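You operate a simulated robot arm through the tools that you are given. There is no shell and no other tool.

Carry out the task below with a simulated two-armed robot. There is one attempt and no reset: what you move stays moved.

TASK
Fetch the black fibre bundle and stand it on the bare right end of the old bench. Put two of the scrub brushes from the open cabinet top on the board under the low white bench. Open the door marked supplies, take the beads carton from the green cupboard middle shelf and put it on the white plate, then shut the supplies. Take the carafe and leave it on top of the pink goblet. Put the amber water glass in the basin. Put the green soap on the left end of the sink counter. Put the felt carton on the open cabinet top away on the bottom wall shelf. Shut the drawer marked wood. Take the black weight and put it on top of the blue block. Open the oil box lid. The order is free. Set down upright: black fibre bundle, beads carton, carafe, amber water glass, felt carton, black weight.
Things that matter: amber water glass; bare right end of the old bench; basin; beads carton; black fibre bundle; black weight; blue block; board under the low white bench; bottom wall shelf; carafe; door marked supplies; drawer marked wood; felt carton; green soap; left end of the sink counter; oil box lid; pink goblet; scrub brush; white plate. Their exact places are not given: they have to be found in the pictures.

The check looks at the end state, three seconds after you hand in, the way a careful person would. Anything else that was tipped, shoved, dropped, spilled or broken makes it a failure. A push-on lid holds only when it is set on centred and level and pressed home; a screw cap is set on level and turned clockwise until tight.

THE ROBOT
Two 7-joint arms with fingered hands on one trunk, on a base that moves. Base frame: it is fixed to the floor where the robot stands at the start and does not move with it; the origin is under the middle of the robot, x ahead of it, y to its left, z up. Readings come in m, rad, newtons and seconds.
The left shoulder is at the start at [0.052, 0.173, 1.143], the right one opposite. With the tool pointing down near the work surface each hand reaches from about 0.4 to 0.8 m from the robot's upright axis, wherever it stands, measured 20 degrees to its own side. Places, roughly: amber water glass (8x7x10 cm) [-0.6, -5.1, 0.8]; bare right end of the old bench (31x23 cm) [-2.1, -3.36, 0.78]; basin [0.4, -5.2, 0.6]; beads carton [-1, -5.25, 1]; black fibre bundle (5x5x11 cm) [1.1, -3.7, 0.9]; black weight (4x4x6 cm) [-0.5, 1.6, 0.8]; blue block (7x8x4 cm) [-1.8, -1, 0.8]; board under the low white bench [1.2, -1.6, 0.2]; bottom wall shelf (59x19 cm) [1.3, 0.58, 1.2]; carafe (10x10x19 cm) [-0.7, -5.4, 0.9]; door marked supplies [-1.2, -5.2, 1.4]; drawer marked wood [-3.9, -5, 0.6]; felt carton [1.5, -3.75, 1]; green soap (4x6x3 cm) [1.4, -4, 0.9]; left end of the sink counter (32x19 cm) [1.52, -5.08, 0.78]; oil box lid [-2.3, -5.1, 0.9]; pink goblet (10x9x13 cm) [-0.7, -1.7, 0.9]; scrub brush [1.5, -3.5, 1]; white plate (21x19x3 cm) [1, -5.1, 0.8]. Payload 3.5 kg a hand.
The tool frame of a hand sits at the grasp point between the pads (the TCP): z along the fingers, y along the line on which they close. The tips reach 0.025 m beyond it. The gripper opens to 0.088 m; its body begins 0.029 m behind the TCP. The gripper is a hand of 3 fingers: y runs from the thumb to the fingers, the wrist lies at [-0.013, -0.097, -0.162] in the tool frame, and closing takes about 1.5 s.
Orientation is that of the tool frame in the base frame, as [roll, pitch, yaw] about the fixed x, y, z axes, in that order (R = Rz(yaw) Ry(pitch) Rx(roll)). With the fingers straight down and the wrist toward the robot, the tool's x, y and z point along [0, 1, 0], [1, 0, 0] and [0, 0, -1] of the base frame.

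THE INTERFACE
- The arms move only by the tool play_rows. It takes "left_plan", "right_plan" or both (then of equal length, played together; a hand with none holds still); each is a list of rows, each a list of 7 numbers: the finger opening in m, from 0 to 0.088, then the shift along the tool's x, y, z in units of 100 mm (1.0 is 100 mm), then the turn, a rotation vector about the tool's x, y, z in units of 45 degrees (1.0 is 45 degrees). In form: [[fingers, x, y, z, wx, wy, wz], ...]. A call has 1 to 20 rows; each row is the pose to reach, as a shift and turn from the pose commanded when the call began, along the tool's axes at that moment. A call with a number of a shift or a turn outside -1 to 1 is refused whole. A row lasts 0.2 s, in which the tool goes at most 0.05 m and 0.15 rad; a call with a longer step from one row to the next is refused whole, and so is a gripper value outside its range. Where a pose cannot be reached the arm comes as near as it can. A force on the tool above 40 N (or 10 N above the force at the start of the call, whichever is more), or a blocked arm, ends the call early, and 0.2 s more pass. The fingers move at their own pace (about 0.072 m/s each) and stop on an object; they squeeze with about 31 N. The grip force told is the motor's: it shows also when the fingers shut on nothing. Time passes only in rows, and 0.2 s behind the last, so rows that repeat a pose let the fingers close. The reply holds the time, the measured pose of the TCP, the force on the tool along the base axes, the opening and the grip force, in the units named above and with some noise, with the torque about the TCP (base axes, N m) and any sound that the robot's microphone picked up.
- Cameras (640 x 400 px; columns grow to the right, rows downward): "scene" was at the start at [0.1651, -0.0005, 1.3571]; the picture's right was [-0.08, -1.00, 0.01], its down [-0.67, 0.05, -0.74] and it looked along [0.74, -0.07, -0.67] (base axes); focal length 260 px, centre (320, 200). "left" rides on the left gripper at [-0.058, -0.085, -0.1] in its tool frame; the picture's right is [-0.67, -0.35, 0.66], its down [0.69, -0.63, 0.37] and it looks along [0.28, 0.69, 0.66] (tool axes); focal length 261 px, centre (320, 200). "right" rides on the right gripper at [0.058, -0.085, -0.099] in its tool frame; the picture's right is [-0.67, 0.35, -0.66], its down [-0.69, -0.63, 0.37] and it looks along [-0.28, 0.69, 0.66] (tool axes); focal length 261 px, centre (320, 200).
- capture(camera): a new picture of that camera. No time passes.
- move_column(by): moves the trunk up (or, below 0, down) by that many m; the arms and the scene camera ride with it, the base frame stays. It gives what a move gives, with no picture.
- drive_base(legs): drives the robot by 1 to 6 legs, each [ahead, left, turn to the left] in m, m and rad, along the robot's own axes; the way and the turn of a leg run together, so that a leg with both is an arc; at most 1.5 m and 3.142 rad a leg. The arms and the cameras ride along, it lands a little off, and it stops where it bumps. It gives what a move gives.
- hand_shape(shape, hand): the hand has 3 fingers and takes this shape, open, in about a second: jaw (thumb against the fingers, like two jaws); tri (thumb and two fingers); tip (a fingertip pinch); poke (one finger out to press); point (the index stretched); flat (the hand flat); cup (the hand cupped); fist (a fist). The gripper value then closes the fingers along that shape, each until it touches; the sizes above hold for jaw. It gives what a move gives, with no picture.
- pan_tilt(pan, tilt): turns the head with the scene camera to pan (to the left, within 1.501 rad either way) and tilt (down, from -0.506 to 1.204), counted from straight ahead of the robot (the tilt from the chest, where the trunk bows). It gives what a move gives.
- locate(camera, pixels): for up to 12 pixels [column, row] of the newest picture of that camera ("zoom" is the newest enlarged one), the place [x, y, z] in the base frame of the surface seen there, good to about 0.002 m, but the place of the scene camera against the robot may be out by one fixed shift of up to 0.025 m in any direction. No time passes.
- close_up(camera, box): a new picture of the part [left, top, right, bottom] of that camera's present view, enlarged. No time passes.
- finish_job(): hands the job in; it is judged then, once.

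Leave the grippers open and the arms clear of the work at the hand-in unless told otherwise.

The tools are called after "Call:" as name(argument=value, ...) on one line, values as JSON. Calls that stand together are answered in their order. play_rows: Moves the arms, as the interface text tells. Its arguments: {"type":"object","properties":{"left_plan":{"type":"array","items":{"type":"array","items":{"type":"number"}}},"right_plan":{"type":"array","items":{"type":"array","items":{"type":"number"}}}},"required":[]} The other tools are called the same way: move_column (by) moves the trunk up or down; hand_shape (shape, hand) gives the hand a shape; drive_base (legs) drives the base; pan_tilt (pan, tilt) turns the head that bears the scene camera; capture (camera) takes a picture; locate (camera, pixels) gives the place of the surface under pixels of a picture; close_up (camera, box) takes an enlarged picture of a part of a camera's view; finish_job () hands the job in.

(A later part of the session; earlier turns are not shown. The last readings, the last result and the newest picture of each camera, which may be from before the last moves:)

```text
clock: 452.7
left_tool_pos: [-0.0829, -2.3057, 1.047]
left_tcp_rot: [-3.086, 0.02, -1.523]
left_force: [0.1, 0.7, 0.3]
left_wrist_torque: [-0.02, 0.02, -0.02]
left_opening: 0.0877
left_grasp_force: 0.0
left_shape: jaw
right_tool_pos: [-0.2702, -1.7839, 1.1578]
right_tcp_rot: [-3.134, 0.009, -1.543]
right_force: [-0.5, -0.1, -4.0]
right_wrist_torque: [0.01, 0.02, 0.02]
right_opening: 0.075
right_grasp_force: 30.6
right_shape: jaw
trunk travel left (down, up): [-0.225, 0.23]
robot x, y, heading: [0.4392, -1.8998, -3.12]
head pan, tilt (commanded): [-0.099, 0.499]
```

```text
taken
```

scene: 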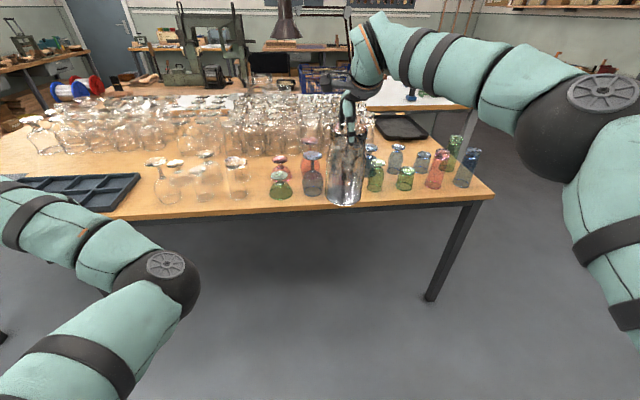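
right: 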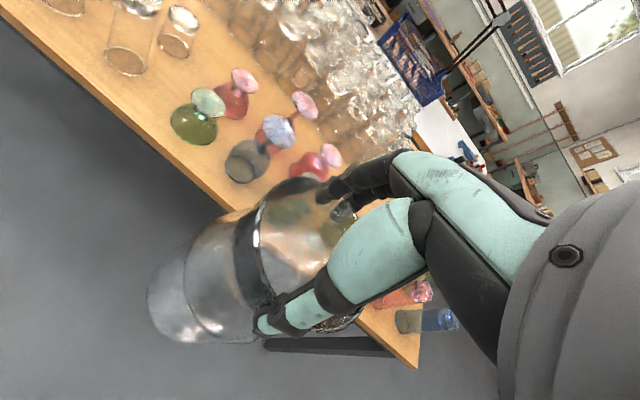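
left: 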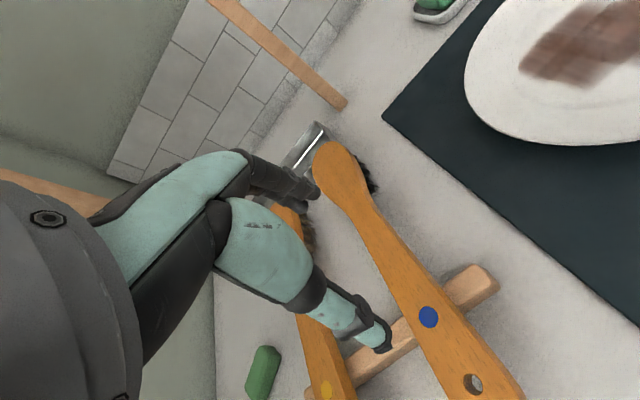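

Several coloured goblets stand upside down near the edge, some pink. I'll enlarge to find which one matches (-0.7, -1.7).

Call:
close_up(camera="scene", box=[240, 120, 500, 220])

Call:
close_up(camera="right", box=[150, 50, 370, 200])

Call:
locate(camera="right", pixels=[[243, 80], [304, 106], [330, 156], [210, 100], [278, 132], [232, 100], [195, 125], [245, 160], [310, 165], [415, 293]])

```text
2.46 times, centred on (370, 170) of scene
```

zoom: 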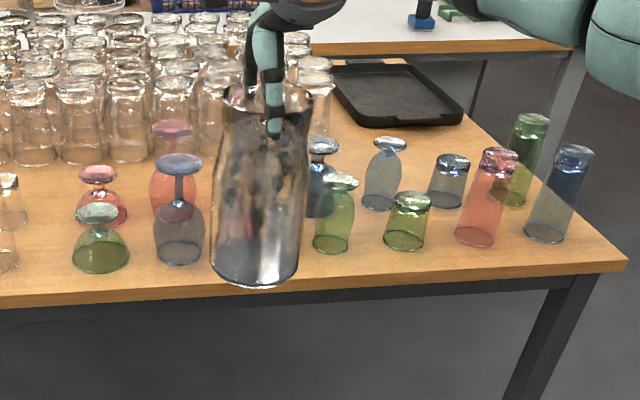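

```text
2.67 times, centred on (260, 125) of right
```

zoom: 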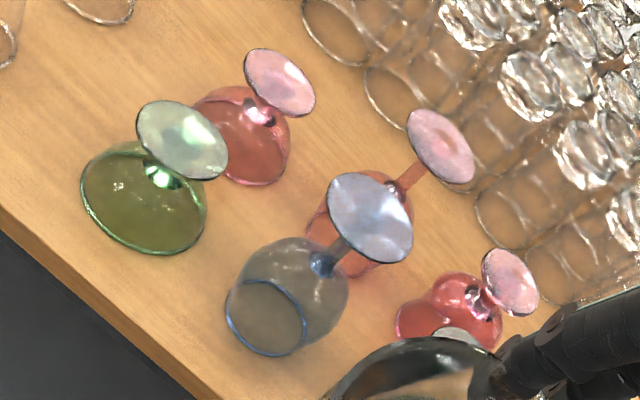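

```text
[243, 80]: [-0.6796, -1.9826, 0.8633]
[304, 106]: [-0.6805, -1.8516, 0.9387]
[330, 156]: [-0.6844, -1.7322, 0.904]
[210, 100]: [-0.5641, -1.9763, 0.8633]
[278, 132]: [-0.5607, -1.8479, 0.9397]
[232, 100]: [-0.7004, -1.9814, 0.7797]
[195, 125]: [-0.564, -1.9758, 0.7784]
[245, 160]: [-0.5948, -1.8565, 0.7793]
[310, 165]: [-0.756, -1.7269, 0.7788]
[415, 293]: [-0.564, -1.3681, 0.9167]
```

The pink goblet matching (-0.7, -1.7, 0.9) is the third one: its upturned foot is at about (-0.684, -1.732, 0.904). I'll locate the foot's outline.

Call:
locate(camera="zoom", pixels=[[500, 251], [484, 265], [484, 285], [500, 303], [520, 314], [536, 305], [535, 285], [520, 262], [511, 282], [440, 280], [400, 330], [490, 340]])

Call:
close_up(camera="right", box=[270, 110, 366, 190])

```text
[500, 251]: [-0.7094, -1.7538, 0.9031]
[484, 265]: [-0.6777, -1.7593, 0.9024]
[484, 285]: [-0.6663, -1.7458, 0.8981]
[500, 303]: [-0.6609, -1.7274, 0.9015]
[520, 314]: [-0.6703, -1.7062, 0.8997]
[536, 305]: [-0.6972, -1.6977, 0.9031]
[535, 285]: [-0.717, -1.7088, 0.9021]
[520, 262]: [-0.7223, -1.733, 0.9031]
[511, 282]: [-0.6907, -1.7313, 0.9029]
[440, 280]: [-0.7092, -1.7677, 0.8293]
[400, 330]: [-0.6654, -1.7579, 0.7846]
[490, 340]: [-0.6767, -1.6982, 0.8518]
```

```text
5.00 times, centred on (318, 150) of right
```

zoom: 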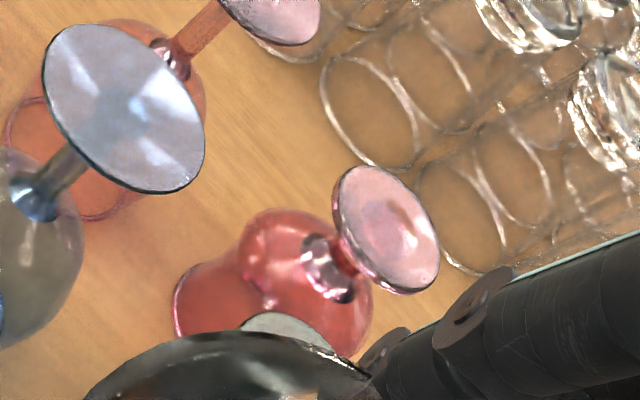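

The goblet's foot disc is centred at (-0.6916, -1.7285), radius 3.1 cm, z≈0.903. I'll check the heights of neighbouring glasses for clearance.

Call:
locate(camera="zoom", pixels=[[610, 110], [520, 20], [280, 10], [125, 110], [280, 325], [440, 120], [360, 80], [600, 60], [470, 190], [630, 130]])

Call:
locate(camera="scene", pixels=[[338, 165], [340, 190], [372, 160], [372, 182], [397, 150], [397, 172], [405, 180], [312, 158], [335, 130], [438, 165]])

```text
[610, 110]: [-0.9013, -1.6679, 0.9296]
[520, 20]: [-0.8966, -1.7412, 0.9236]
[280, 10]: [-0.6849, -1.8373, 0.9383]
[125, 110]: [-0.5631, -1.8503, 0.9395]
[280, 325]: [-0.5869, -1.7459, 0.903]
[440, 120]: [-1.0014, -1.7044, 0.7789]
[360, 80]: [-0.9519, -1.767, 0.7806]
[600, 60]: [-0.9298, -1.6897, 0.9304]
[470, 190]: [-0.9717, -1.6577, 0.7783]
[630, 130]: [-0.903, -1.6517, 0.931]
```

```text
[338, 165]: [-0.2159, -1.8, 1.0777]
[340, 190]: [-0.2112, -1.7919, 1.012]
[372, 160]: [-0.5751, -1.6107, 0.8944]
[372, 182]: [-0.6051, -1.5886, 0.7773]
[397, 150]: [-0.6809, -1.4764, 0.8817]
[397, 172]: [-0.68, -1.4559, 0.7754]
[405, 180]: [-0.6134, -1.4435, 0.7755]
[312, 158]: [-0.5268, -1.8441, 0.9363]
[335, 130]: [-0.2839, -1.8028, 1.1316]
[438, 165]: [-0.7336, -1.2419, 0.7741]
```

Clearances are fine. I'll raise both hands a little, then roll forward so the carafe comes over the goblet.

Call:
play_rows(left_plan=[[0.088, 0, 0, -0.3, 0, 0, 0], [0.088, 0, 0, -0.6, 0, 0, 0], [0.088, 0, 0, -0.9, 0, 0, 0]], right_plan=[[0, 0, 0, -0.2, 0, 0, 0], [0, 0, 0, -0.4, 0, 0, 0], [0, 0, 0, -0.5, 0, 0, 0]])

Call:
drive_base(legs=[[0.38, 0, 0]])

Call:
capture(camera="right")

Call:
capture(camera="scene")

```text
clock: 453.5
left_tool_pos: [-0.0896, -2.3075, 1.1353]
left_tcp_rot: [-3.084, 0.018, -1.524]
left_force: [0.5, 0.3, 0.2]
left_wrist_torque: [-0.05, 0.0, 0.01]
left_opening: 0.0878
left_grasp_force: 0.1
left_shape: jaw
right_tool_pos: [-0.2699, -1.7852, 1.1877]
right_tcp_rot: [-3.138, 0.006, -1.546]
right_force: [0.5, 0.0, -4.6]
right_wrist_torque: [0.01, 0.02, 0.01]
right_opening: 0.0752
right_grasp_force: 30.3
right_shape: jaw
right hand out of reach, approached as far as the arm can: row 2, 3
trunk travel left (down, up): [-0.225, 0.23]
robot x, y, heading: [0.4399, -1.8992, -3.114]
head pan, tilt (commanded): [-0.099, 0.499]
```

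```text
clock: 455.9
left_tool_pos: [-0.4691, -2.3151, 1.137]
left_tcp_rot: [-3.086, 0.02, -1.526]
left_force: [0.8, -0.4, 0.9]
left_wrist_torque: [0.02, -0.01, -0.02]
left_opening: 0.0878
left_grasp_force: 0.0
left_shape: jaw
right_tool_pos: [-0.6466, -1.7917, 1.1875]
right_tcp_rot: [-3.138, 0.007, -1.549]
right_force: [0.1, 0.0, -5.1]
right_wrist_torque: [-0.02, 0.02, 0.01]
right_opening: 0.0751
right_grasp_force: 31.4
right_shape: jaw
trunk travel left (down, up): [-0.225, 0.23]
robot x, y, heading: [0.0598, -1.906, -3.12]
head pan, tilt (commanded): [-0.099, 0.499]
```

```text
taken
```

right: 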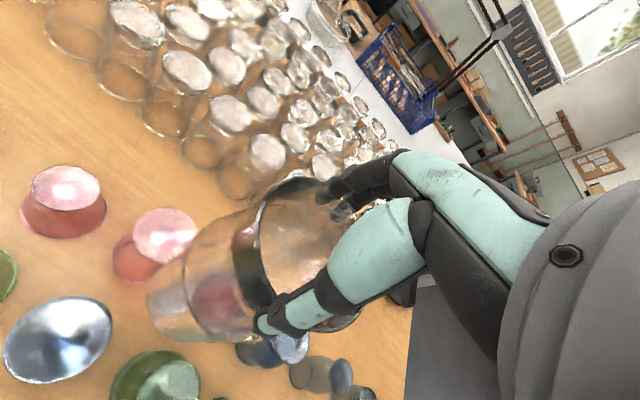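

```text
taken
```

scene: 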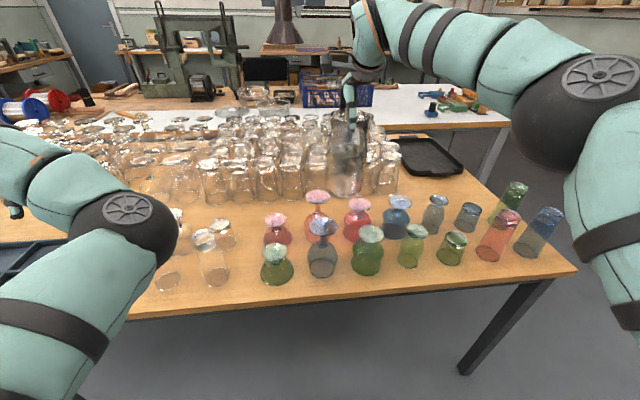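

The pink goblet is at (357,210) in the scene. I'll move the carafe over its centre at height, then look again.

Call:
play_rows(right_plan=[[0, -0.2, 0.15, 0.05, 0, 0, 0], [0, -0.45, 0.3, 0.1, 0, 0, 0], [0, -0.642, 0.436, 0.2, 0, 0, 0], [0, -0.642, 0.436, 0.3, 0, 0, 0]])

Call:
capture(camera="scene")

Call:
capture(camera="right")

Call:
close_up(camera="scene", box=[280, 120, 440, 290])

```text
clock: 456.9
left_tool_pos: [-0.4699, -2.3164, 1.1345]
left_tcp_rot: [-3.086, 0.021, -1.529]
left_force: [0.1, 0.2, 0.6]
left_wrist_torque: [-0.01, 0.0, 0.0]
left_opening: 0.0878
left_grasp_force: 0.1
left_shape: jaw
right_tool_pos: [-0.6477, -1.7908, 1.1871]
right_tcp_rot: [-3.139, 0.008, -1.549]
right_force: [0.4, -0.2, -4.2]
right_wrist_torque: [-0.02, -0.01, -0.01]
right_opening: 0.075
right_grasp_force: 30.7
right_shape: jaw
right hand out of reach, approached as far as the arm can: row 1, 2, 3, 4
trunk travel left (down, up): [-0.225, 0.23]
robot x, y, heading: [0.0623, -1.9031, -3.119]
head pan, tilt (commanded): [-0.099, 0.499]
```

```text
taken
```

scene: 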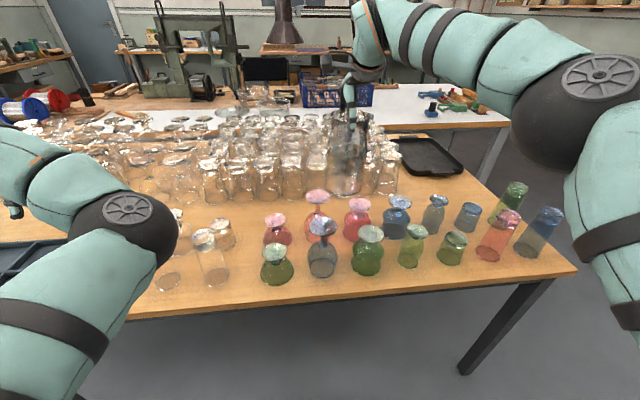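

```text
taken
```

right: 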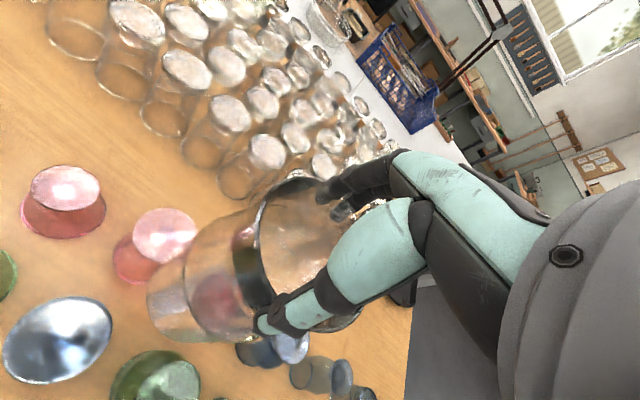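

```text
2.35 times, centred on (360, 205) of scene
```

zoom: 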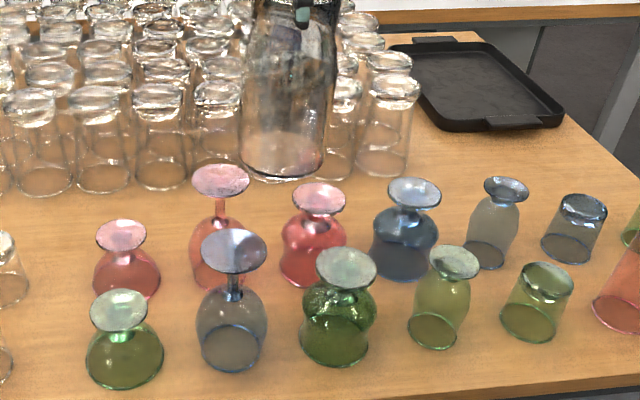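

The arm is at its reach limit here. I'll roll the base 5 cm closer and lower the hand slightly first.

Call:
play_rows(right_plan=[[0, 0, -0.1, 0.1, 0, 0, 0], [0, 0, -0.2, 0.2, 0, 0, 0], [0, 0, -0.2, 0.3, 0, 0, 0]])

Call:
drive_base(legs=[[0.065, -0.06, 0]])

Call:
capture(camera="scene")

```text
clock: 457.7
left_tool_pos: [-0.4708, -2.3151, 1.1362]
left_tcp_rot: [-3.084, 0.022, -1.527]
left_force: [-0.1, 0.3, -0.1]
left_wrist_torque: [0.03, -0.01, 0.01]
left_opening: 0.088
left_grasp_force: 0.2
left_shape: jaw
right_tool_pos: [-0.6283, -1.7936, 1.1571]
right_tcp_rot: [-3.139, 0.006, -1.549]
right_force: [-0.6, 0.0, -5.2]
right_wrist_torque: [0.04, 0.03, 0.01]
right_opening: 0.0751
right_grasp_force: 30.6
right_shape: jaw
trunk travel left (down, up): [-0.225, 0.23]
robot x, y, heading: [0.0636, -1.9078, -3.118]
head pan, tilt (commanded): [-0.099, 0.499]
```

```text
clock: 458.8
left_tool_pos: [-0.536, -2.2565, 1.1363]
left_tcp_rot: [-3.084, 0.02, -1.528]
left_force: [0.1, 0.7, -1.2]
left_wrist_torque: [-0.03, -0.02, -0.01]
left_opening: 0.088
left_grasp_force: 0.1
left_shape: jaw
right_tool_pos: [-0.6932, -1.7346, 1.1584]
right_tcp_rot: [-3.138, 0.006, -1.548]
right_force: [0.3, -0.5, -3.9]
right_wrist_torque: [0.0, 0.02, -0.01]
right_opening: 0.0751
right_grasp_force: 31.2
right_shape: jaw
trunk travel left (down, up): [-0.225, 0.23]
robot x, y, heading: [-0.0074, -1.8485, -3.126]
head pan, tilt (commanded): [-0.099, 0.499]
```

```text
taken
```

scene: 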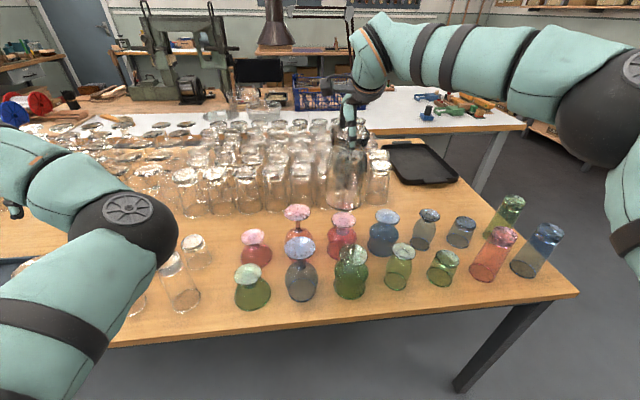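

Now almost above the goblet. I'll cross-check the goblet's foot position from the scene and right cameras.

Call:
close_up(camera="scene", box=[290, 120, 410, 280])

Call:
capture(camera="right")

```text
2.50 times, centred on (350, 200) of scene
```

zoom: 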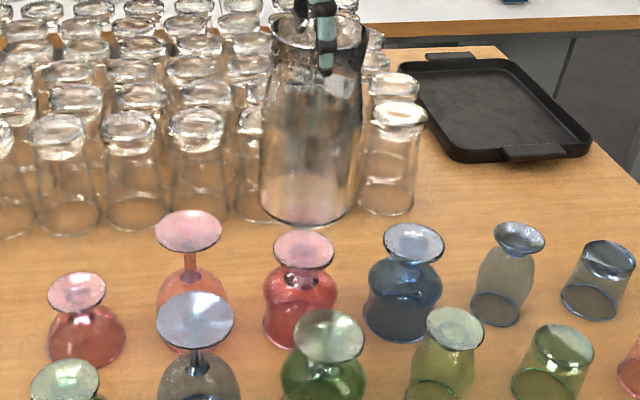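

```text
taken
```

right: 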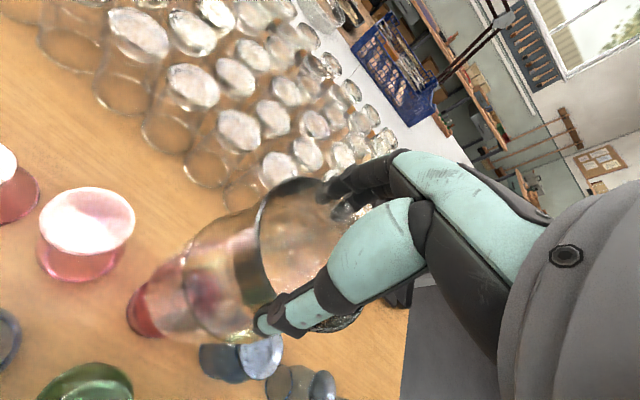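

Call:
locate(camera="zoom", pixels=[[303, 250], [276, 249], [333, 249], [304, 233], [303, 267], [310, 224], [263, 208], [356, 206], [290, 220], [335, 220]])

```text
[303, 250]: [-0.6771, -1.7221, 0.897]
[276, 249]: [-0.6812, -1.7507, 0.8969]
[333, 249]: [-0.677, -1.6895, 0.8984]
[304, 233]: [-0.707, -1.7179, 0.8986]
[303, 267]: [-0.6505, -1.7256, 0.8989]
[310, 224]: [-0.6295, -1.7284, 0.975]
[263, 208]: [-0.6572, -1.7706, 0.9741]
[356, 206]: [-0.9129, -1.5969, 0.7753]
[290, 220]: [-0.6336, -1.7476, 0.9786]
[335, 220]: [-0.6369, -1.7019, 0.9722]
```

Both cameras agree: I need to shift +6 mm in y. Then lower the carafe onto the foot.

Call:
play_rows(right_plan=[[0, -0.06, -0.01, 0.1, 0, 0, 0], [0, -0.06, -0.01, 0.3, 0, 0, 0], [0, -0.06, -0.01, 0.45, 0, 0, 0], [0, -0.06, -0.01, 0.55, 0, 0, 0], [0, -0.06, -0.01, 0.55, 0, 0, 0]])

Call:
close_up(camera="scene", box=[290, 120, 410, 280])

Call:
capture(camera="right")

```text
clock: 460.0
left_tool_pos: [-0.5371, -2.2566, 1.1351]
left_tcp_rot: [-3.084, 0.019, -1.528]
left_force: [0.0, 0.6, 0.2]
left_wrist_torque: [-0.02, 0.02, -0.03]
left_opening: 0.088
left_grasp_force: 0.2
left_shape: jaw
right_tool_pos: [-0.693, -1.7282, 1.1026]
right_tcp_rot: [-3.137, 0.008, -1.549]
right_force: [0.3, -0.3, -4.0]
right_wrist_torque: [0.03, 0.02, 0.0]
right_opening: 0.0749
right_grasp_force: 31.0
right_shape: jaw
trunk travel left (down, up): [-0.225, 0.23]
robot x, y, heading: [-0.0055, -1.8481, -3.128]
head pan, tilt (commanded): [-0.099, 0.499]
```

```text
2.50 times, centred on (350, 200) of scene
```

zoom: 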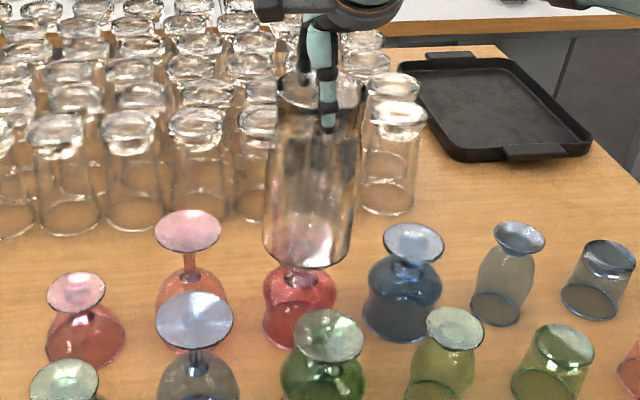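

```text
taken
```

right: 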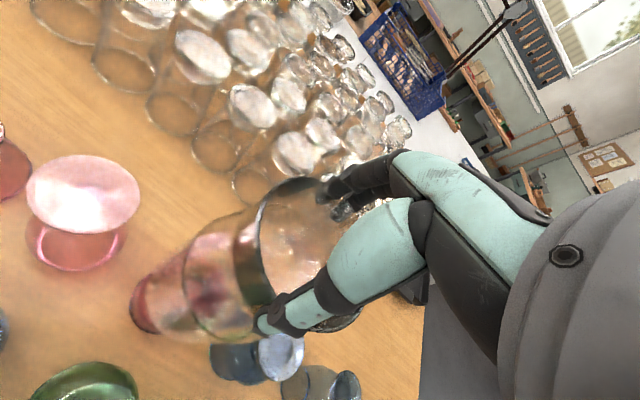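

Call:
play_rows(right_plan=[[0, 0, 0, 0.04, 0, 0, 0], [0, 0, 0, 0.08, 0, 0, 0], [0, 0, 0, 0.12, 0, 0, 0], [0, 0, 0, 0.15, 0, 0, 0], [0, 0, 0, 0.15, 0, 0, 0]])

Call:
close_up(camera="scene", box=[290, 120, 410, 280])

```text
clock: 461.2
left_tool_pos: [-0.5325, -2.258, 1.1369]
left_tcp_rot: [-3.089, 0.021, -1.528]
left_force: [0.4, 0.1, 0.1]
left_wrist_torque: [0.02, 0.0, 0.01]
left_opening: 0.088
left_grasp_force: 0.0
left_shape: jaw
right_tool_pos: [-0.6891, -1.7301, 1.0935]
right_tcp_rot: [3.137, 0.007, -1.55]
right_force: [-2.5, -1.7, 24.8]
right_wrist_torque: [0.0, 0.1, 0.05]
right_opening: 0.0751
right_grasp_force: 31.3
right_shape: jaw
trunk travel left (down, up): [-0.225, 0.23]
robot x, y, heading: [-0.0056, -1.8456, -3.12]
head pan, tilt (commanded): [-0.099, 0.499]
```

```text
2.50 times, centred on (350, 200) of scene
```

zoom: 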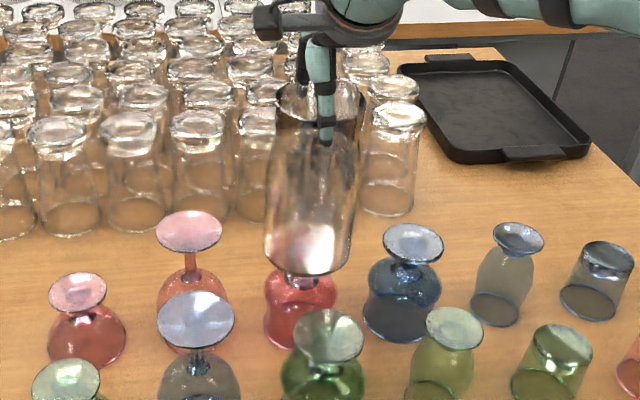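

Contact (25 N). I'll relieve the pressure by a few millimetres before releasing.

Call:
play_rows(right_plan=[[0, 0, 0, -0.02, 0, 0, 0], [0, 0, 0, -0.04, 0, 0, 0], [0, 0, 0, -0.04, 0, 0, 0]])

```text
clock: 462.0
left_tool_pos: [-0.534, -2.2575, 1.1359]
left_tcp_rot: [-3.089, 0.021, -1.528]
left_force: [0.6, 0.0, 0.0]
left_wrist_torque: [-0.02, 0.04, 0.02]
left_opening: 0.0878
left_grasp_force: 0.1
left_shape: jaw
right_tool_pos: [-0.6903, -1.7284, 1.0933]
right_tcp_rot: [-3.139, 0.01, -1.548]
right_force: [-0.1, -1.6, 9.6]
right_wrist_torque: [-0.01, 0.33, 0.06]
right_opening: 0.0752
right_grasp_force: 31.4
right_shape: jaw
trunk travel left (down, up): [-0.225, 0.23]
robot x, y, heading: [-0.0076, -1.8468, -3.123]
head pan, tilt (commanded): [-0.099, 0.499]
```

Call:
play_rows(right_plan=[[0, 0, 0, -0.015, 0, 0, 0], [0, 0, 0, -0.015, 0, 0, 0]])

Call:
close_up(camera="scene", box=[310, 140, 380, 260])

```text
clock: 462.6
left_tool_pos: [-0.5351, -2.2574, 1.1342]
left_tcp_rot: [-3.085, 0.021, -1.529]
left_force: [-0.3, -0.2, 0.1]
left_wrist_torque: [0.0, 0.03, -0.03]
left_opening: 0.0879
left_grasp_force: 0.1
left_shape: jaw
right_tool_pos: [-0.6909, -1.7275, 1.0936]
right_tcp_rot: [-3.138, 0.007, -1.546]
right_force: [0.2, -1.1, 2.5]
right_wrist_torque: [0.0, 0.12, 0.04]
right_opening: 0.0751
right_grasp_force: 30.5
right_shape: jaw
trunk travel left (down, up): [-0.225, 0.23]
robot x, y, heading: [-0.0038, -1.8511, -3.126]
head pan, tilt (commanded): [-0.099, 0.499]
```

```text
3.33 times, centred on (345, 200) of scene
```

zoom: 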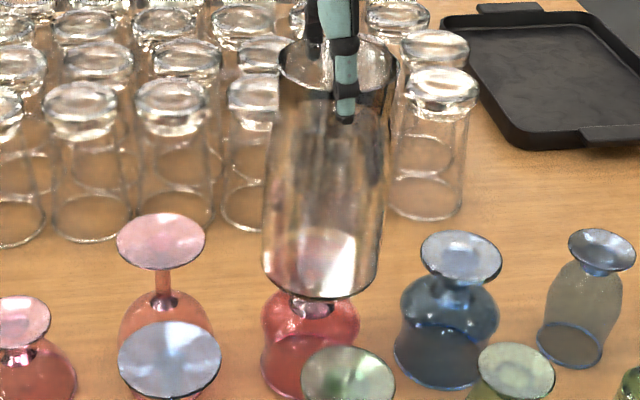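

Call:
locate(camera="zoom", pixels=[[318, 297], [285, 290], [350, 294], [266, 265], [300, 295], [270, 275], [335, 297], [338, 90], [282, 70], [394, 75]])

```text
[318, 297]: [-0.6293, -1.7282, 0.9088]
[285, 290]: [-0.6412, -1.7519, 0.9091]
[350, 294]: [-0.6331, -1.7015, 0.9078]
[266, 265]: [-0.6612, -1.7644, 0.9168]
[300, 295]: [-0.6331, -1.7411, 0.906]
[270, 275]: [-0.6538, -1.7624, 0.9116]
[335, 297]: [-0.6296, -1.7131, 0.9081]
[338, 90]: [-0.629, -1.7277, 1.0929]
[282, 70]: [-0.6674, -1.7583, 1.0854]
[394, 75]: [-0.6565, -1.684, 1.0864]
```

The carafe is centred over the foot within a few millimetres. I'll release gently and check before lifting.

Call:
play_rows(right_plan=[[0.076, 0, 0, 0, 0, 0, 0], [0.08, 0, 0, 0, 0, 0, 0], [0.084, 0, 0, 0, 0, 0, 0], [0.088, 0, 0, 0, 0, 0, 0], [0.088, 0, 0, 0, 0, 0, 0], [0.088, 0, 0, 0, 0, 0, 0]])

Call:
close_up(camera="scene", box=[310, 140, 380, 260])

Call:
capture(camera="right")

```text
clock: 464.0
left_tool_pos: [-0.5367, -2.2585, 1.1365]
left_tcp_rot: [-3.086, 0.022, -1.529]
left_force: [-0.2, 0.1, 0.4]
left_wrist_torque: [0.02, 0.0, 0.0]
left_opening: 0.0878
left_grasp_force: 0.1
left_shape: jaw
right_tool_pos: [-0.6906, -1.728, 1.0948]
right_tcp_rot: [-3.138, 0.006, -1.549]
right_force: [-0.1, -1.6, 0.0]
right_wrist_torque: [-0.01, -0.01, -0.03]
right_opening: 0.0879
right_grasp_force: 0.0
right_shape: jaw
trunk travel left (down, up): [-0.225, 0.23]
robot x, y, heading: [-0.005, -1.8452, -3.124]
head pan, tilt (commanded): [-0.099, 0.499]
```

```text
3.33 times, centred on (345, 200) of scene
```

zoom: 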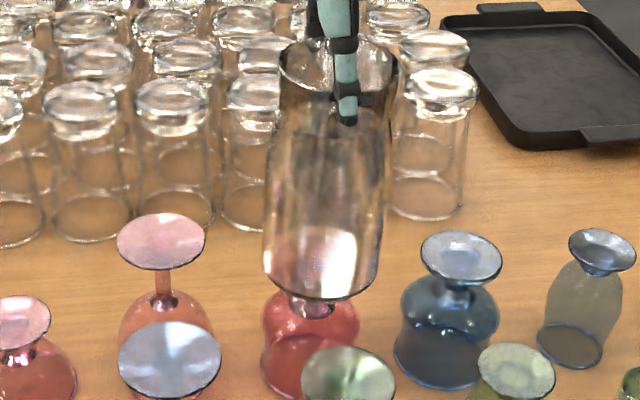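

```text
taken
```

right: 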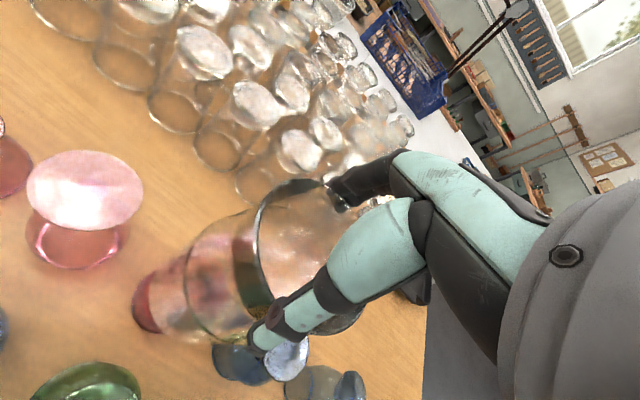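

It stands freely. Before lifting I'll verify the fingers are centred around the rim.

Call:
close_up(camera="right", box=[220, 160, 370, 360])

Call:
locate(camera="right", pixels=[[254, 235], [262, 270], [275, 300], [270, 195], [300, 180], [325, 187], [256, 250], [340, 200], [252, 345], [262, 335], [345, 330]])

```text
2.00 times, centred on (295, 260) of right
```

zoom: 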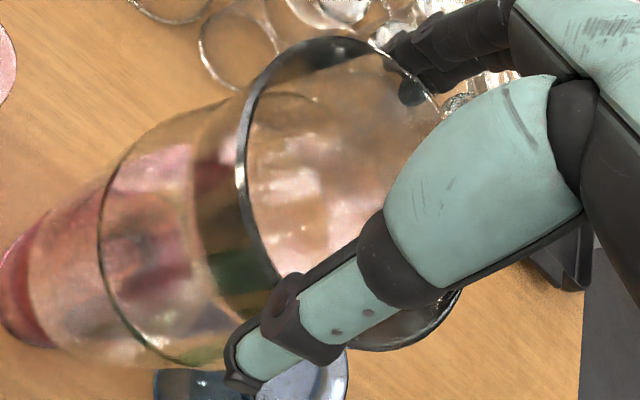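

```text
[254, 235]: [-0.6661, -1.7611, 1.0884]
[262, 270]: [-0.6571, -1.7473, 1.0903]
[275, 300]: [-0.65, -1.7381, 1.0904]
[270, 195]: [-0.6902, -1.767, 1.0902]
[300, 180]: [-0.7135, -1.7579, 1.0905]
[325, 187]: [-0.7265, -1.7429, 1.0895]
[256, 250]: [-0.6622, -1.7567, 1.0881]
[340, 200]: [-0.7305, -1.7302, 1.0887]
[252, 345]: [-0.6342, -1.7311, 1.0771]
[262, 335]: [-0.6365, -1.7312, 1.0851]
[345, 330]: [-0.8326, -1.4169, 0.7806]
```

Rim centre (-0.6895, -1.7257): centred within 1 mm along the finger direction. I'll lift slowly.

Call:
play_rows(right_plan=[[0.088, 0, -0.01, -0.03, 0, 0, 0], [0.088, 0, -0.01, -0.06, 0, 0, 0], [0.088, 0, -0.01, -0.1, 0, 0, 0], [0.088, 0, -0.01, -0.14, 0, 0, 0]])

Call:
close_up(camera="scene", box=[310, 140, 380, 260])

```text
clock: 465.0
left_tool_pos: [-0.5362, -2.2565, 1.1357]
left_tcp_rot: [-3.086, 0.021, -1.529]
left_force: [-0.7, 0.3, 0.2]
left_wrist_torque: [-0.02, 0.04, -0.01]
left_opening: 0.0877
left_grasp_force: 0.0
left_shape: jaw
right_tool_pos: [-0.6903, -1.7283, 1.1085]
right_tcp_rot: [-3.137, 0.009, -1.548]
right_force: [-0.7, -0.4, 0.4]
right_wrist_torque: [-0.05, 0.01, 0.04]
right_opening: 0.0882
right_grasp_force: 0.0
right_shape: jaw
trunk travel left (down, up): [-0.225, 0.23]
robot x, y, heading: [-0.0056, -1.848, -3.123]
head pan, tilt (commanded): [-0.099, 0.499]
```

```text
3.33 times, centred on (345, 200) of scene
```

zoom: 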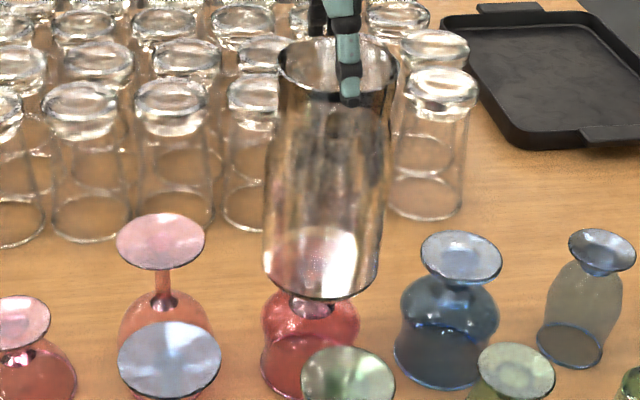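

Call:
play_rows(right_plan=[[0.088, 0, 0, -0.04, 0, 0, 0], [0.088, 0, 0, -0.1, 0, 0, 0], [0.088, 0, 0, -0.25, 0, 0, 0], [0.088, 0, 0, -0.4, 0, 0, 0]])

Call:
close_up(camera="scene", box=[310, 140, 380, 260])

```text
clock: 466.0
left_tool_pos: [-0.5358, -2.2557, 1.1358]
left_tcp_rot: [-3.085, 0.021, -1.528]
left_force: [0.0, 0.1, 0.1]
left_wrist_torque: [-0.03, 0.0, 0.02]
left_opening: 0.0881
left_grasp_force: 0.1
left_shape: jaw
right_tool_pos: [-0.6921, -1.7289, 1.1477]
right_tcp_rot: [-3.138, 0.007, -1.548]
right_force: [-0.4, 0.7, -0.1]
right_wrist_torque: [-0.01, -0.03, 0.01]
right_opening: 0.0877
right_grasp_force: 0.0
right_shape: jaw
trunk travel left (down, up): [-0.225, 0.23]
robot x, y, heading: [-0.0025, -1.8467, -3.124]
head pan, tilt (commanded): [-0.099, 0.499]
```

```text
3.33 times, centred on (345, 200) of scene
```

zoom: 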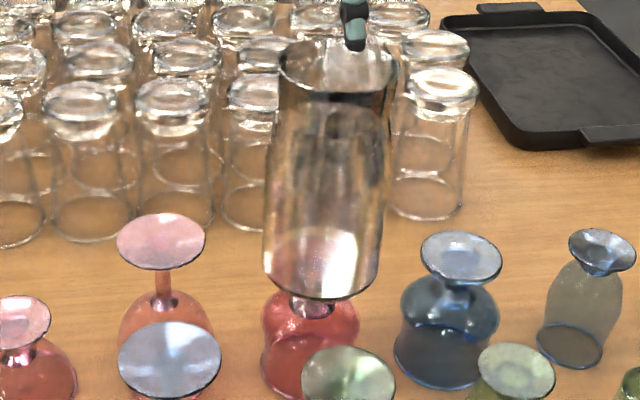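

The carafe stands on the pink goblet. I'll back straight away from the table.

Call:
play_rows(right_plan=[[0.088, 0, -0.1, -0.1, 0, 0, 0], [0.088, 0, -0.3, -0.3, 0, 0, 0]])

Call:
drive_base(legs=[[-0.45, 0, 0]])

Call:
capture(camera="scene")

```text
clock: 466.6
left_tool_pos: [-0.535, -2.2558, 1.1369]
left_tcp_rot: [-3.086, 0.02, -1.529]
left_force: [0.8, 1.3, 0.2]
left_wrist_torque: [0.0, -0.01, 0.0]
left_opening: 0.0884
left_grasp_force: 0.0
left_shape: jaw
right_tool_pos: [-0.6596, -1.7268, 1.1802]
right_tcp_rot: [-3.141, 0.007, -1.548]
right_force: [0.0, 0.0, 0.0]
right_wrist_torque: [0.01, -0.02, 0.0]
right_opening: 0.0878
right_grasp_force: 0.1
right_shape: jaw
trunk travel left (down, up): [-0.225, 0.23]
robot x, y, heading: [-0.0045, -1.8467, -3.117]
head pan, tilt (commanded): [-0.099, 0.499]
```

```text
clock: 469.3
left_tool_pos: [-0.0791, -2.2471, 1.1346]
left_tcp_rot: [-3.085, 0.02, -1.531]
left_force: [0.7, -0.3, 1.2]
left_wrist_torque: [0.01, -0.03, 0.05]
left_opening: 0.088
left_grasp_force: 0.1
left_shape: jaw
right_tool_pos: [-0.2024, -1.718, 1.1774]
right_tcp_rot: [-3.138, 0.007, -1.55]
right_force: [-0.6, -1.3, 0.3]
right_wrist_torque: [0.01, -0.02, 0.0]
right_opening: 0.0881
right_grasp_force: 0.1
right_shape: jaw
trunk travel left (down, up): [-0.225, 0.23]
robot x, y, heading: [0.4553, -1.8405, -3.124]
head pan, tilt (commanded): [-0.099, 0.499]
```

```text
taken
```

scene: 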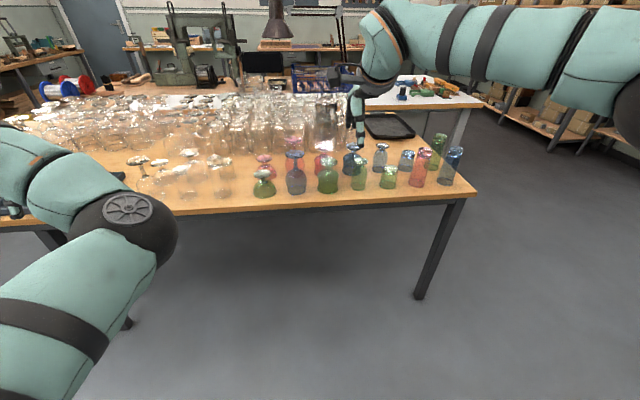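

Now I'll look at the low white bench and the board under it: turning to face east.

Call:
drive_base(legs=[[0, 0, 1.57], [0, 0, 1.57]])

Call:
pan_tilt(pan=0, tilt=0.75)

Call:
capture(camera="scene")

Call:
capture(camera="right")

```text
clock: 477.4
left_tool_pos: [0.9898, -1.4363, 1.1362]
left_tcp_rot: [-3.086, 0.02, 1.602]
left_force: [0.1, -0.3, 0.2]
left_wrist_torque: [0.0, -0.01, -0.03]
left_opening: 0.0879
left_grasp_force: 0.1
left_shape: jaw
right_tool_pos: [1.1084, -1.9666, 1.1787]
right_tcp_rot: [-3.139, 0.005, 1.582]
right_force: [-0.1, -0.1, -0.5]
right_wrist_torque: [-0.03, 0.02, 0.0]
right_opening: 0.088
right_grasp_force: 0.0
right_shape: jaw
trunk travel left (down, up): [-0.225, 0.23]
robot x, y, heading: [0.4513, -1.8397, 0.008]
head pan, tilt (commanded): [-0.099, 0.499]
```

```text
clock: 478.1
left_tool_pos: [0.9901, -1.4349, 1.1362]
left_tcp_rot: [-3.085, 0.02, 1.602]
left_force: [0.7, 0.0, -0.7]
left_wrist_torque: [0.01, 0.01, 0.01]
left_opening: 0.088
left_grasp_force: 0.1
left_shape: jaw
right_tool_pos: [1.1072, -1.9683, 1.1791]
right_tcp_rot: [-3.139, 0.009, 1.582]
right_force: [0.1, 0.0, 0.1]
right_wrist_torque: [-0.02, -0.03, 0.0]
right_opening: 0.0881
right_grasp_force: 0.2
right_shape: jaw
trunk travel left (down, up): [-0.225, 0.23]
robot x, y, heading: [0.4554, -1.8389, 0.009]
head pan, tilt (commanded): [0.0, 0.75]
```

```text
taken
```

scene: 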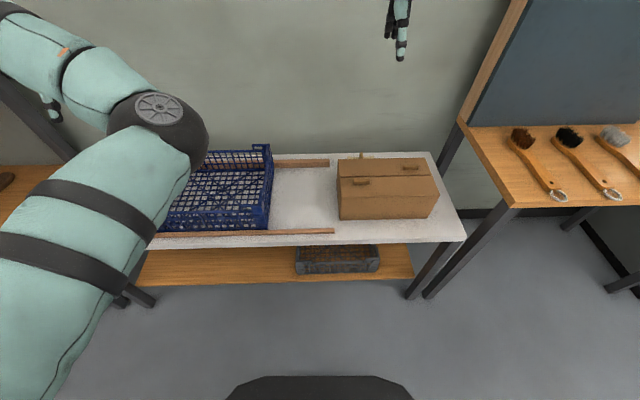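

```text
taken
```

right: 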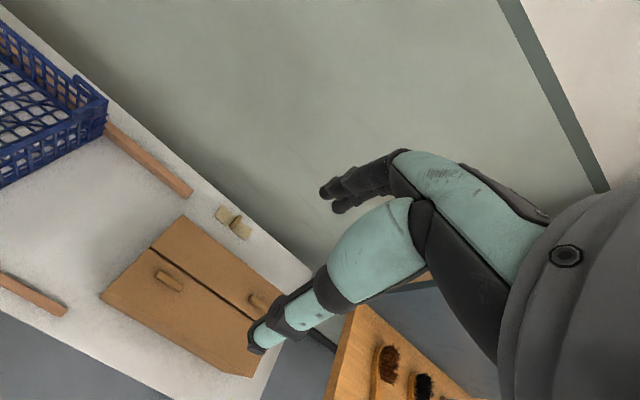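

Call:
locate(camera="scene", pixels=[[300, 238], [250, 283], [220, 262], [180, 262], [250, 262], [280, 262], [400, 262], [335, 250], [320, 272], [405, 280], [160, 240], [450, 238]])

Call:
pan_tilt(pan=0.3, tilt=0.7)

Call:
capture(camera="scene")

```text
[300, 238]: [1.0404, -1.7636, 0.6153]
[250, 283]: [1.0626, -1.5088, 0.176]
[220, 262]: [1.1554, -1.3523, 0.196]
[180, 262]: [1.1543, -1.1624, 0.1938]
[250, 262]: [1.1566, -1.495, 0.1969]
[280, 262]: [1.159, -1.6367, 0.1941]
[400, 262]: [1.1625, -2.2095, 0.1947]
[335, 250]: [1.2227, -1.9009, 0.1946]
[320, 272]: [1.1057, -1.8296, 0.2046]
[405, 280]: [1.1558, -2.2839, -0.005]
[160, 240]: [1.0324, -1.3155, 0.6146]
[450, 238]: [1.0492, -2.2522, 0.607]
```

```text
clock: 478.9
left_tool_pos: [0.9894, -1.436, 1.1352]
left_tcp_rot: [-3.085, 0.02, 1.601]
left_force: [-1.0, 0.4, 0.6]
left_wrist_torque: [-0.01, -0.02, 0.01]
left_opening: 0.0879
left_grasp_force: 0.0
left_shape: jaw
right_tool_pos: [1.1073, -1.9662, 1.1795]
right_tcp_rot: [-3.139, 0.007, 1.582]
right_force: [-0.2, 0.9, 0.7]
right_wrist_torque: [0.02, -0.01, 0.03]
right_opening: 0.0878
right_grasp_force: 0.1
right_shape: jaw
trunk travel left (down, up): [-0.225, 0.23]
robot x, y, heading: [0.4577, -1.8427, 0.008]
head pan, tilt (commanded): [0.3, 0.7]
```

```text
taken
```

scene: 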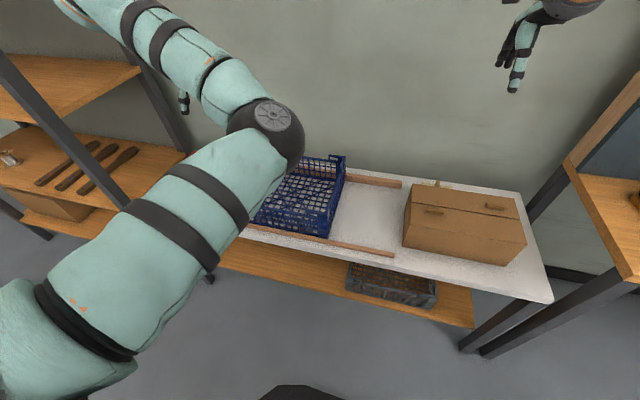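

The board is at z≈0.197, front edge x≈1.055, free between y≈-1.0 and -1.75. The bench top's front edge is at x≈1.04, z≈0.6. That's workable with a downward hand. Now I'll fetch the first brush: back off and strafe south to the cabinet.

Call:
drive_base(legs=[[-0.15, 0, 0], [0, -1.25, 0], [0, -0.6, 0]])

Call:
pan_tilt(pan=0, tilt=0.55)

Call:
capture(camera="scene")

Call:
capture(camera="right")

```text
clock: 489.3
left_tool_pos: [0.8339, -3.3179, 1.1346]
left_tcp_rot: [-3.085, 0.02, 1.572]
left_force: [1.0, -0.1, -0.4]
left_wrist_torque: [-0.01, 0.04, 0.01]
left_opening: 0.0883
left_grasp_force: 0.1
left_shape: jaw
right_tool_pos: [0.9343, -3.8513, 1.1782]
right_tcp_rot: [-3.139, 0.006, 1.55]
right_force: [-0.5, 0.2, 0.6]
right_wrist_torque: [0.01, 0.02, 0.03]
right_opening: 0.088
right_grasp_force: 0.1
right_shape: jaw
trunk travel left (down, up): [-0.225, 0.23]
robot x, y, heading: [0.2856, -3.7022, -0.02]
head pan, tilt (commanded): [0.3, 0.7]
```

```text
clock: 490.1
left_tool_pos: [0.8323, -3.319, 1.1362]
left_tcp_rot: [-3.086, 0.021, 1.57]
left_force: [-0.5, -0.1, -0.4]
left_wrist_torque: [-0.02, 0.01, 0.02]
left_opening: 0.088
left_grasp_force: 0.0
left_shape: jaw
right_tool_pos: [0.9349, -3.8513, 1.1803]
right_tcp_rot: [-3.139, 0.006, 1.552]
right_force: [-0.7, -0.5, -0.1]
right_wrist_torque: [-0.02, 0.0, -0.01]
right_opening: 0.0877
right_grasp_force: 0.0
right_shape: jaw
trunk travel left (down, up): [-0.225, 0.23]
robot x, y, heading: [0.2816, -3.7038, -0.02]
head pan, tilt (commanded): [0.0, 0.55]
```

```text
taken
```

scene: 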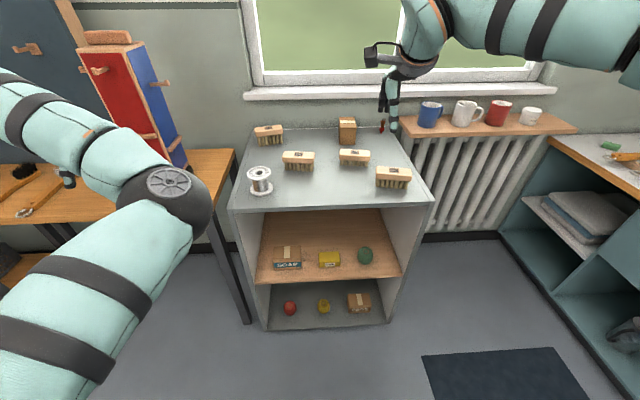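

```text
taken
```

right: 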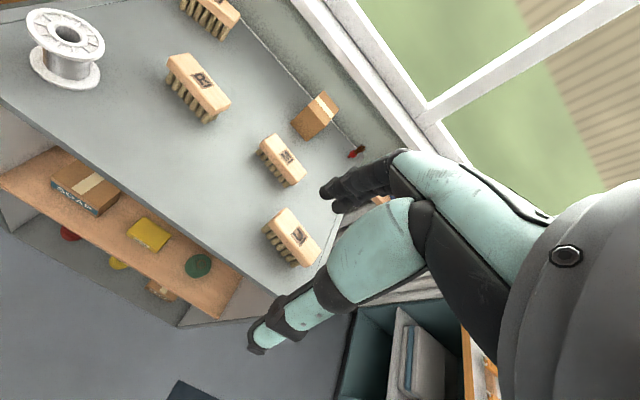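

I'll take the nearest brush (marked U), at (290,237) in the hand camera, and measure it.

Call:
close_up(camera="right", box=[240, 120, 340, 280])

Call:
locate(camera="right", pixels=[[285, 212], [318, 248], [301, 262], [268, 228], [293, 235], [266, 235], [300, 268], [278, 138], [303, 172], [288, 183], [262, 150], [330, 280]])

```text
2.50 times, centred on (290, 200) of right
```

zoom: 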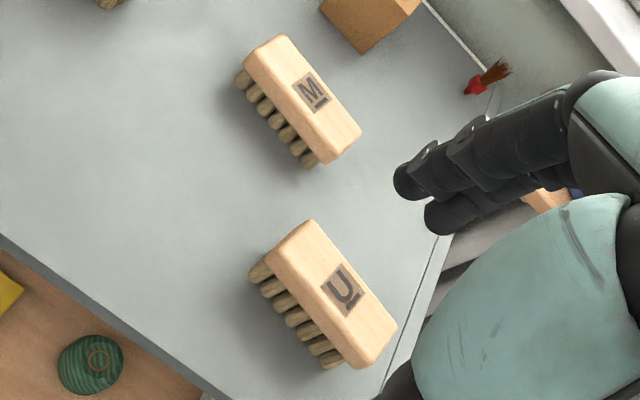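

```text
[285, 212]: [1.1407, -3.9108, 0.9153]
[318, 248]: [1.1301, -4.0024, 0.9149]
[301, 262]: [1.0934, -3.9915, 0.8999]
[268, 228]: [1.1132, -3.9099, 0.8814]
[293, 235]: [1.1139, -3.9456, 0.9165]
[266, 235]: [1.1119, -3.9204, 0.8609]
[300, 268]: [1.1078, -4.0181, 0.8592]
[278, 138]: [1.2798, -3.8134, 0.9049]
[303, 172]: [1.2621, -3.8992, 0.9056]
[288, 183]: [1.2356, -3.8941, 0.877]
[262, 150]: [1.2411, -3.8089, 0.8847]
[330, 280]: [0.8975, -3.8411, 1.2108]
```

Call:
locate(camera="zoom", pixels=[[310, 224], [392, 325], [358, 362], [270, 258], [330, 290], [262, 275], [335, 362], [275, 38], [358, 130], [330, 160], [247, 62], [305, 100]])

```text
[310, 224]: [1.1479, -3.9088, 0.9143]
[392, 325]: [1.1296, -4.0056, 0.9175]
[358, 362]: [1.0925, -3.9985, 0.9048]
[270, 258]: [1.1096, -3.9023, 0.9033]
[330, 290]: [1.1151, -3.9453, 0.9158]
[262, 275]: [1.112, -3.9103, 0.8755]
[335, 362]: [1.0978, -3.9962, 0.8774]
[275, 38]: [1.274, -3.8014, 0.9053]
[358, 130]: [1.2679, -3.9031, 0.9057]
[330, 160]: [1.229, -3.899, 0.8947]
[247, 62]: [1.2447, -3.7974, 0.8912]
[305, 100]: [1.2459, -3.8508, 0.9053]
```

Brush U: centre (1.120, -3.954), turned ~10°, top z 0.916. I'll drive up 24 cm and position the right hand over it, turned to match.

Call:
drive_base(legs=[[0.24, 0, 0.02]])

Call:
play_rows(right_plan=[[0.088, -0.2, -0.1, 0.3, 0, 0, 0.1], [0.088, -0.4, -0.2, 0.6, 0, 0, 0.2], [0.088, -0.6, -0.3, 0.8, 0, 0, 0.2], [0.088, -0.8, -0.4, 1.0, 0, 0, 0.2]])

Call:
capture(camera="right")

```text
clock: 491.8
left_tool_pos: [1.0578, -3.307, 1.1364]
left_tcp_rot: [-3.086, 0.021, 1.595]
left_force: [-0.3, 0.9, 1.0]
left_wrist_torque: [0.01, 0.02, 0.0]
left_opening: 0.0878
left_grasp_force: 0.1
left_shape: jaw
right_tool_pos: [1.1734, -3.8382, 1.1801]
right_tcp_rot: [-3.14, 0.005, 1.574]
right_force: [0.2, 0.4, -0.4]
right_wrist_torque: [-0.01, 0.03, -0.02]
right_opening: 0.0877
right_grasp_force: 0.0
right_shape: jaw
trunk travel left (down, up): [-0.225, 0.23]
robot x, y, heading: [0.5163, -3.7018, -0.0]
head pan, tilt (commanded): [0.0, 0.55]
```

```text
clock: 492.8
left_tool_pos: [1.0584, -3.3079, 1.1357]
left_tcp_rot: [-3.088, 0.019, 1.595]
left_force: [-1.1, 0.3, 0.5]
left_wrist_torque: [0.04, -0.02, -0.05]
left_opening: 0.0878
left_grasp_force: 0.0
left_shape: jaw
right_tool_pos: [1.1336, -3.9214, 1.0797]
right_tcp_rot: [3.141, 0.007, 1.42]
right_force: [-0.3, -0.8, 0.9]
right_wrist_torque: [-0.01, 0.0, 0.04]
right_opening: 0.0877
right_grasp_force: 0.0
right_shape: jaw
trunk travel left (down, up): [-0.225, 0.23]
robot x, y, heading: [0.5204, -3.7023, -0.001]
head pan, tilt (commanded): [0.0, 0.55]
```

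```text
taken
```

right: 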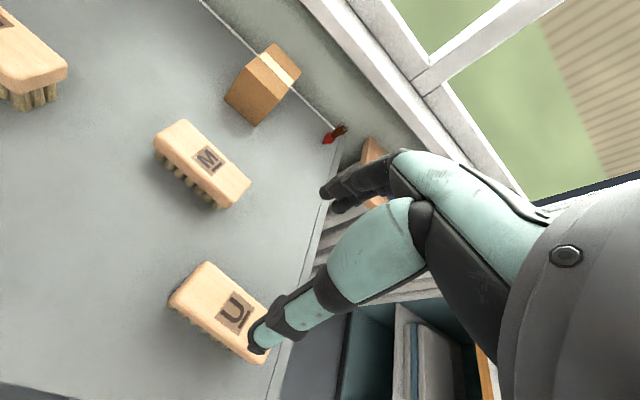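

Call:
play_rows(right_plan=[[0.088, -0.2, -0.05, 0.3, 0, 0, 0], [0.088, -0.342, -0.085, 0.6, 0, 0, 0], [0.088, -0.342, -0.085, 1.0, 0, 0, 0], [0.088, -0.342, -0.085, 1.0, 0, 0, 0]])

Call:
capture(camera="right")

```text
clock: 493.8
left_tool_pos: [1.0577, -3.3079, 1.1365]
left_tcp_rot: [-3.087, 0.02, 1.594]
left_force: [0.2, -1.1, -0.5]
left_wrist_torque: [-0.04, 0.03, -0.01]
left_opening: 0.0884
left_grasp_force: 0.0
left_shape: jaw
right_tool_pos: [1.1218, -3.9548, 0.9804]
right_tcp_rot: [-3.14, 0.007, 1.419]
right_force: [-0.6, -1.1, -0.3]
right_wrist_torque: [-0.01, -0.01, 0.01]
right_opening: 0.0879
right_grasp_force: 0.0
right_shape: jaw
trunk travel left (down, up): [-0.225, 0.23]
robot x, y, heading: [0.5183, -3.7064, 0.005]
head pan, tilt (commanded): [0.0, 0.55]
```

```text
taken
```

right: 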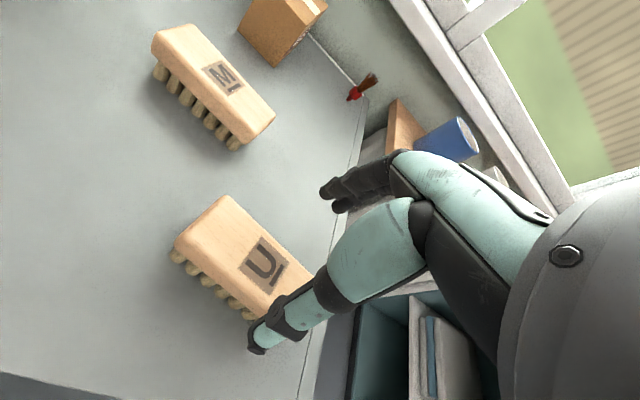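

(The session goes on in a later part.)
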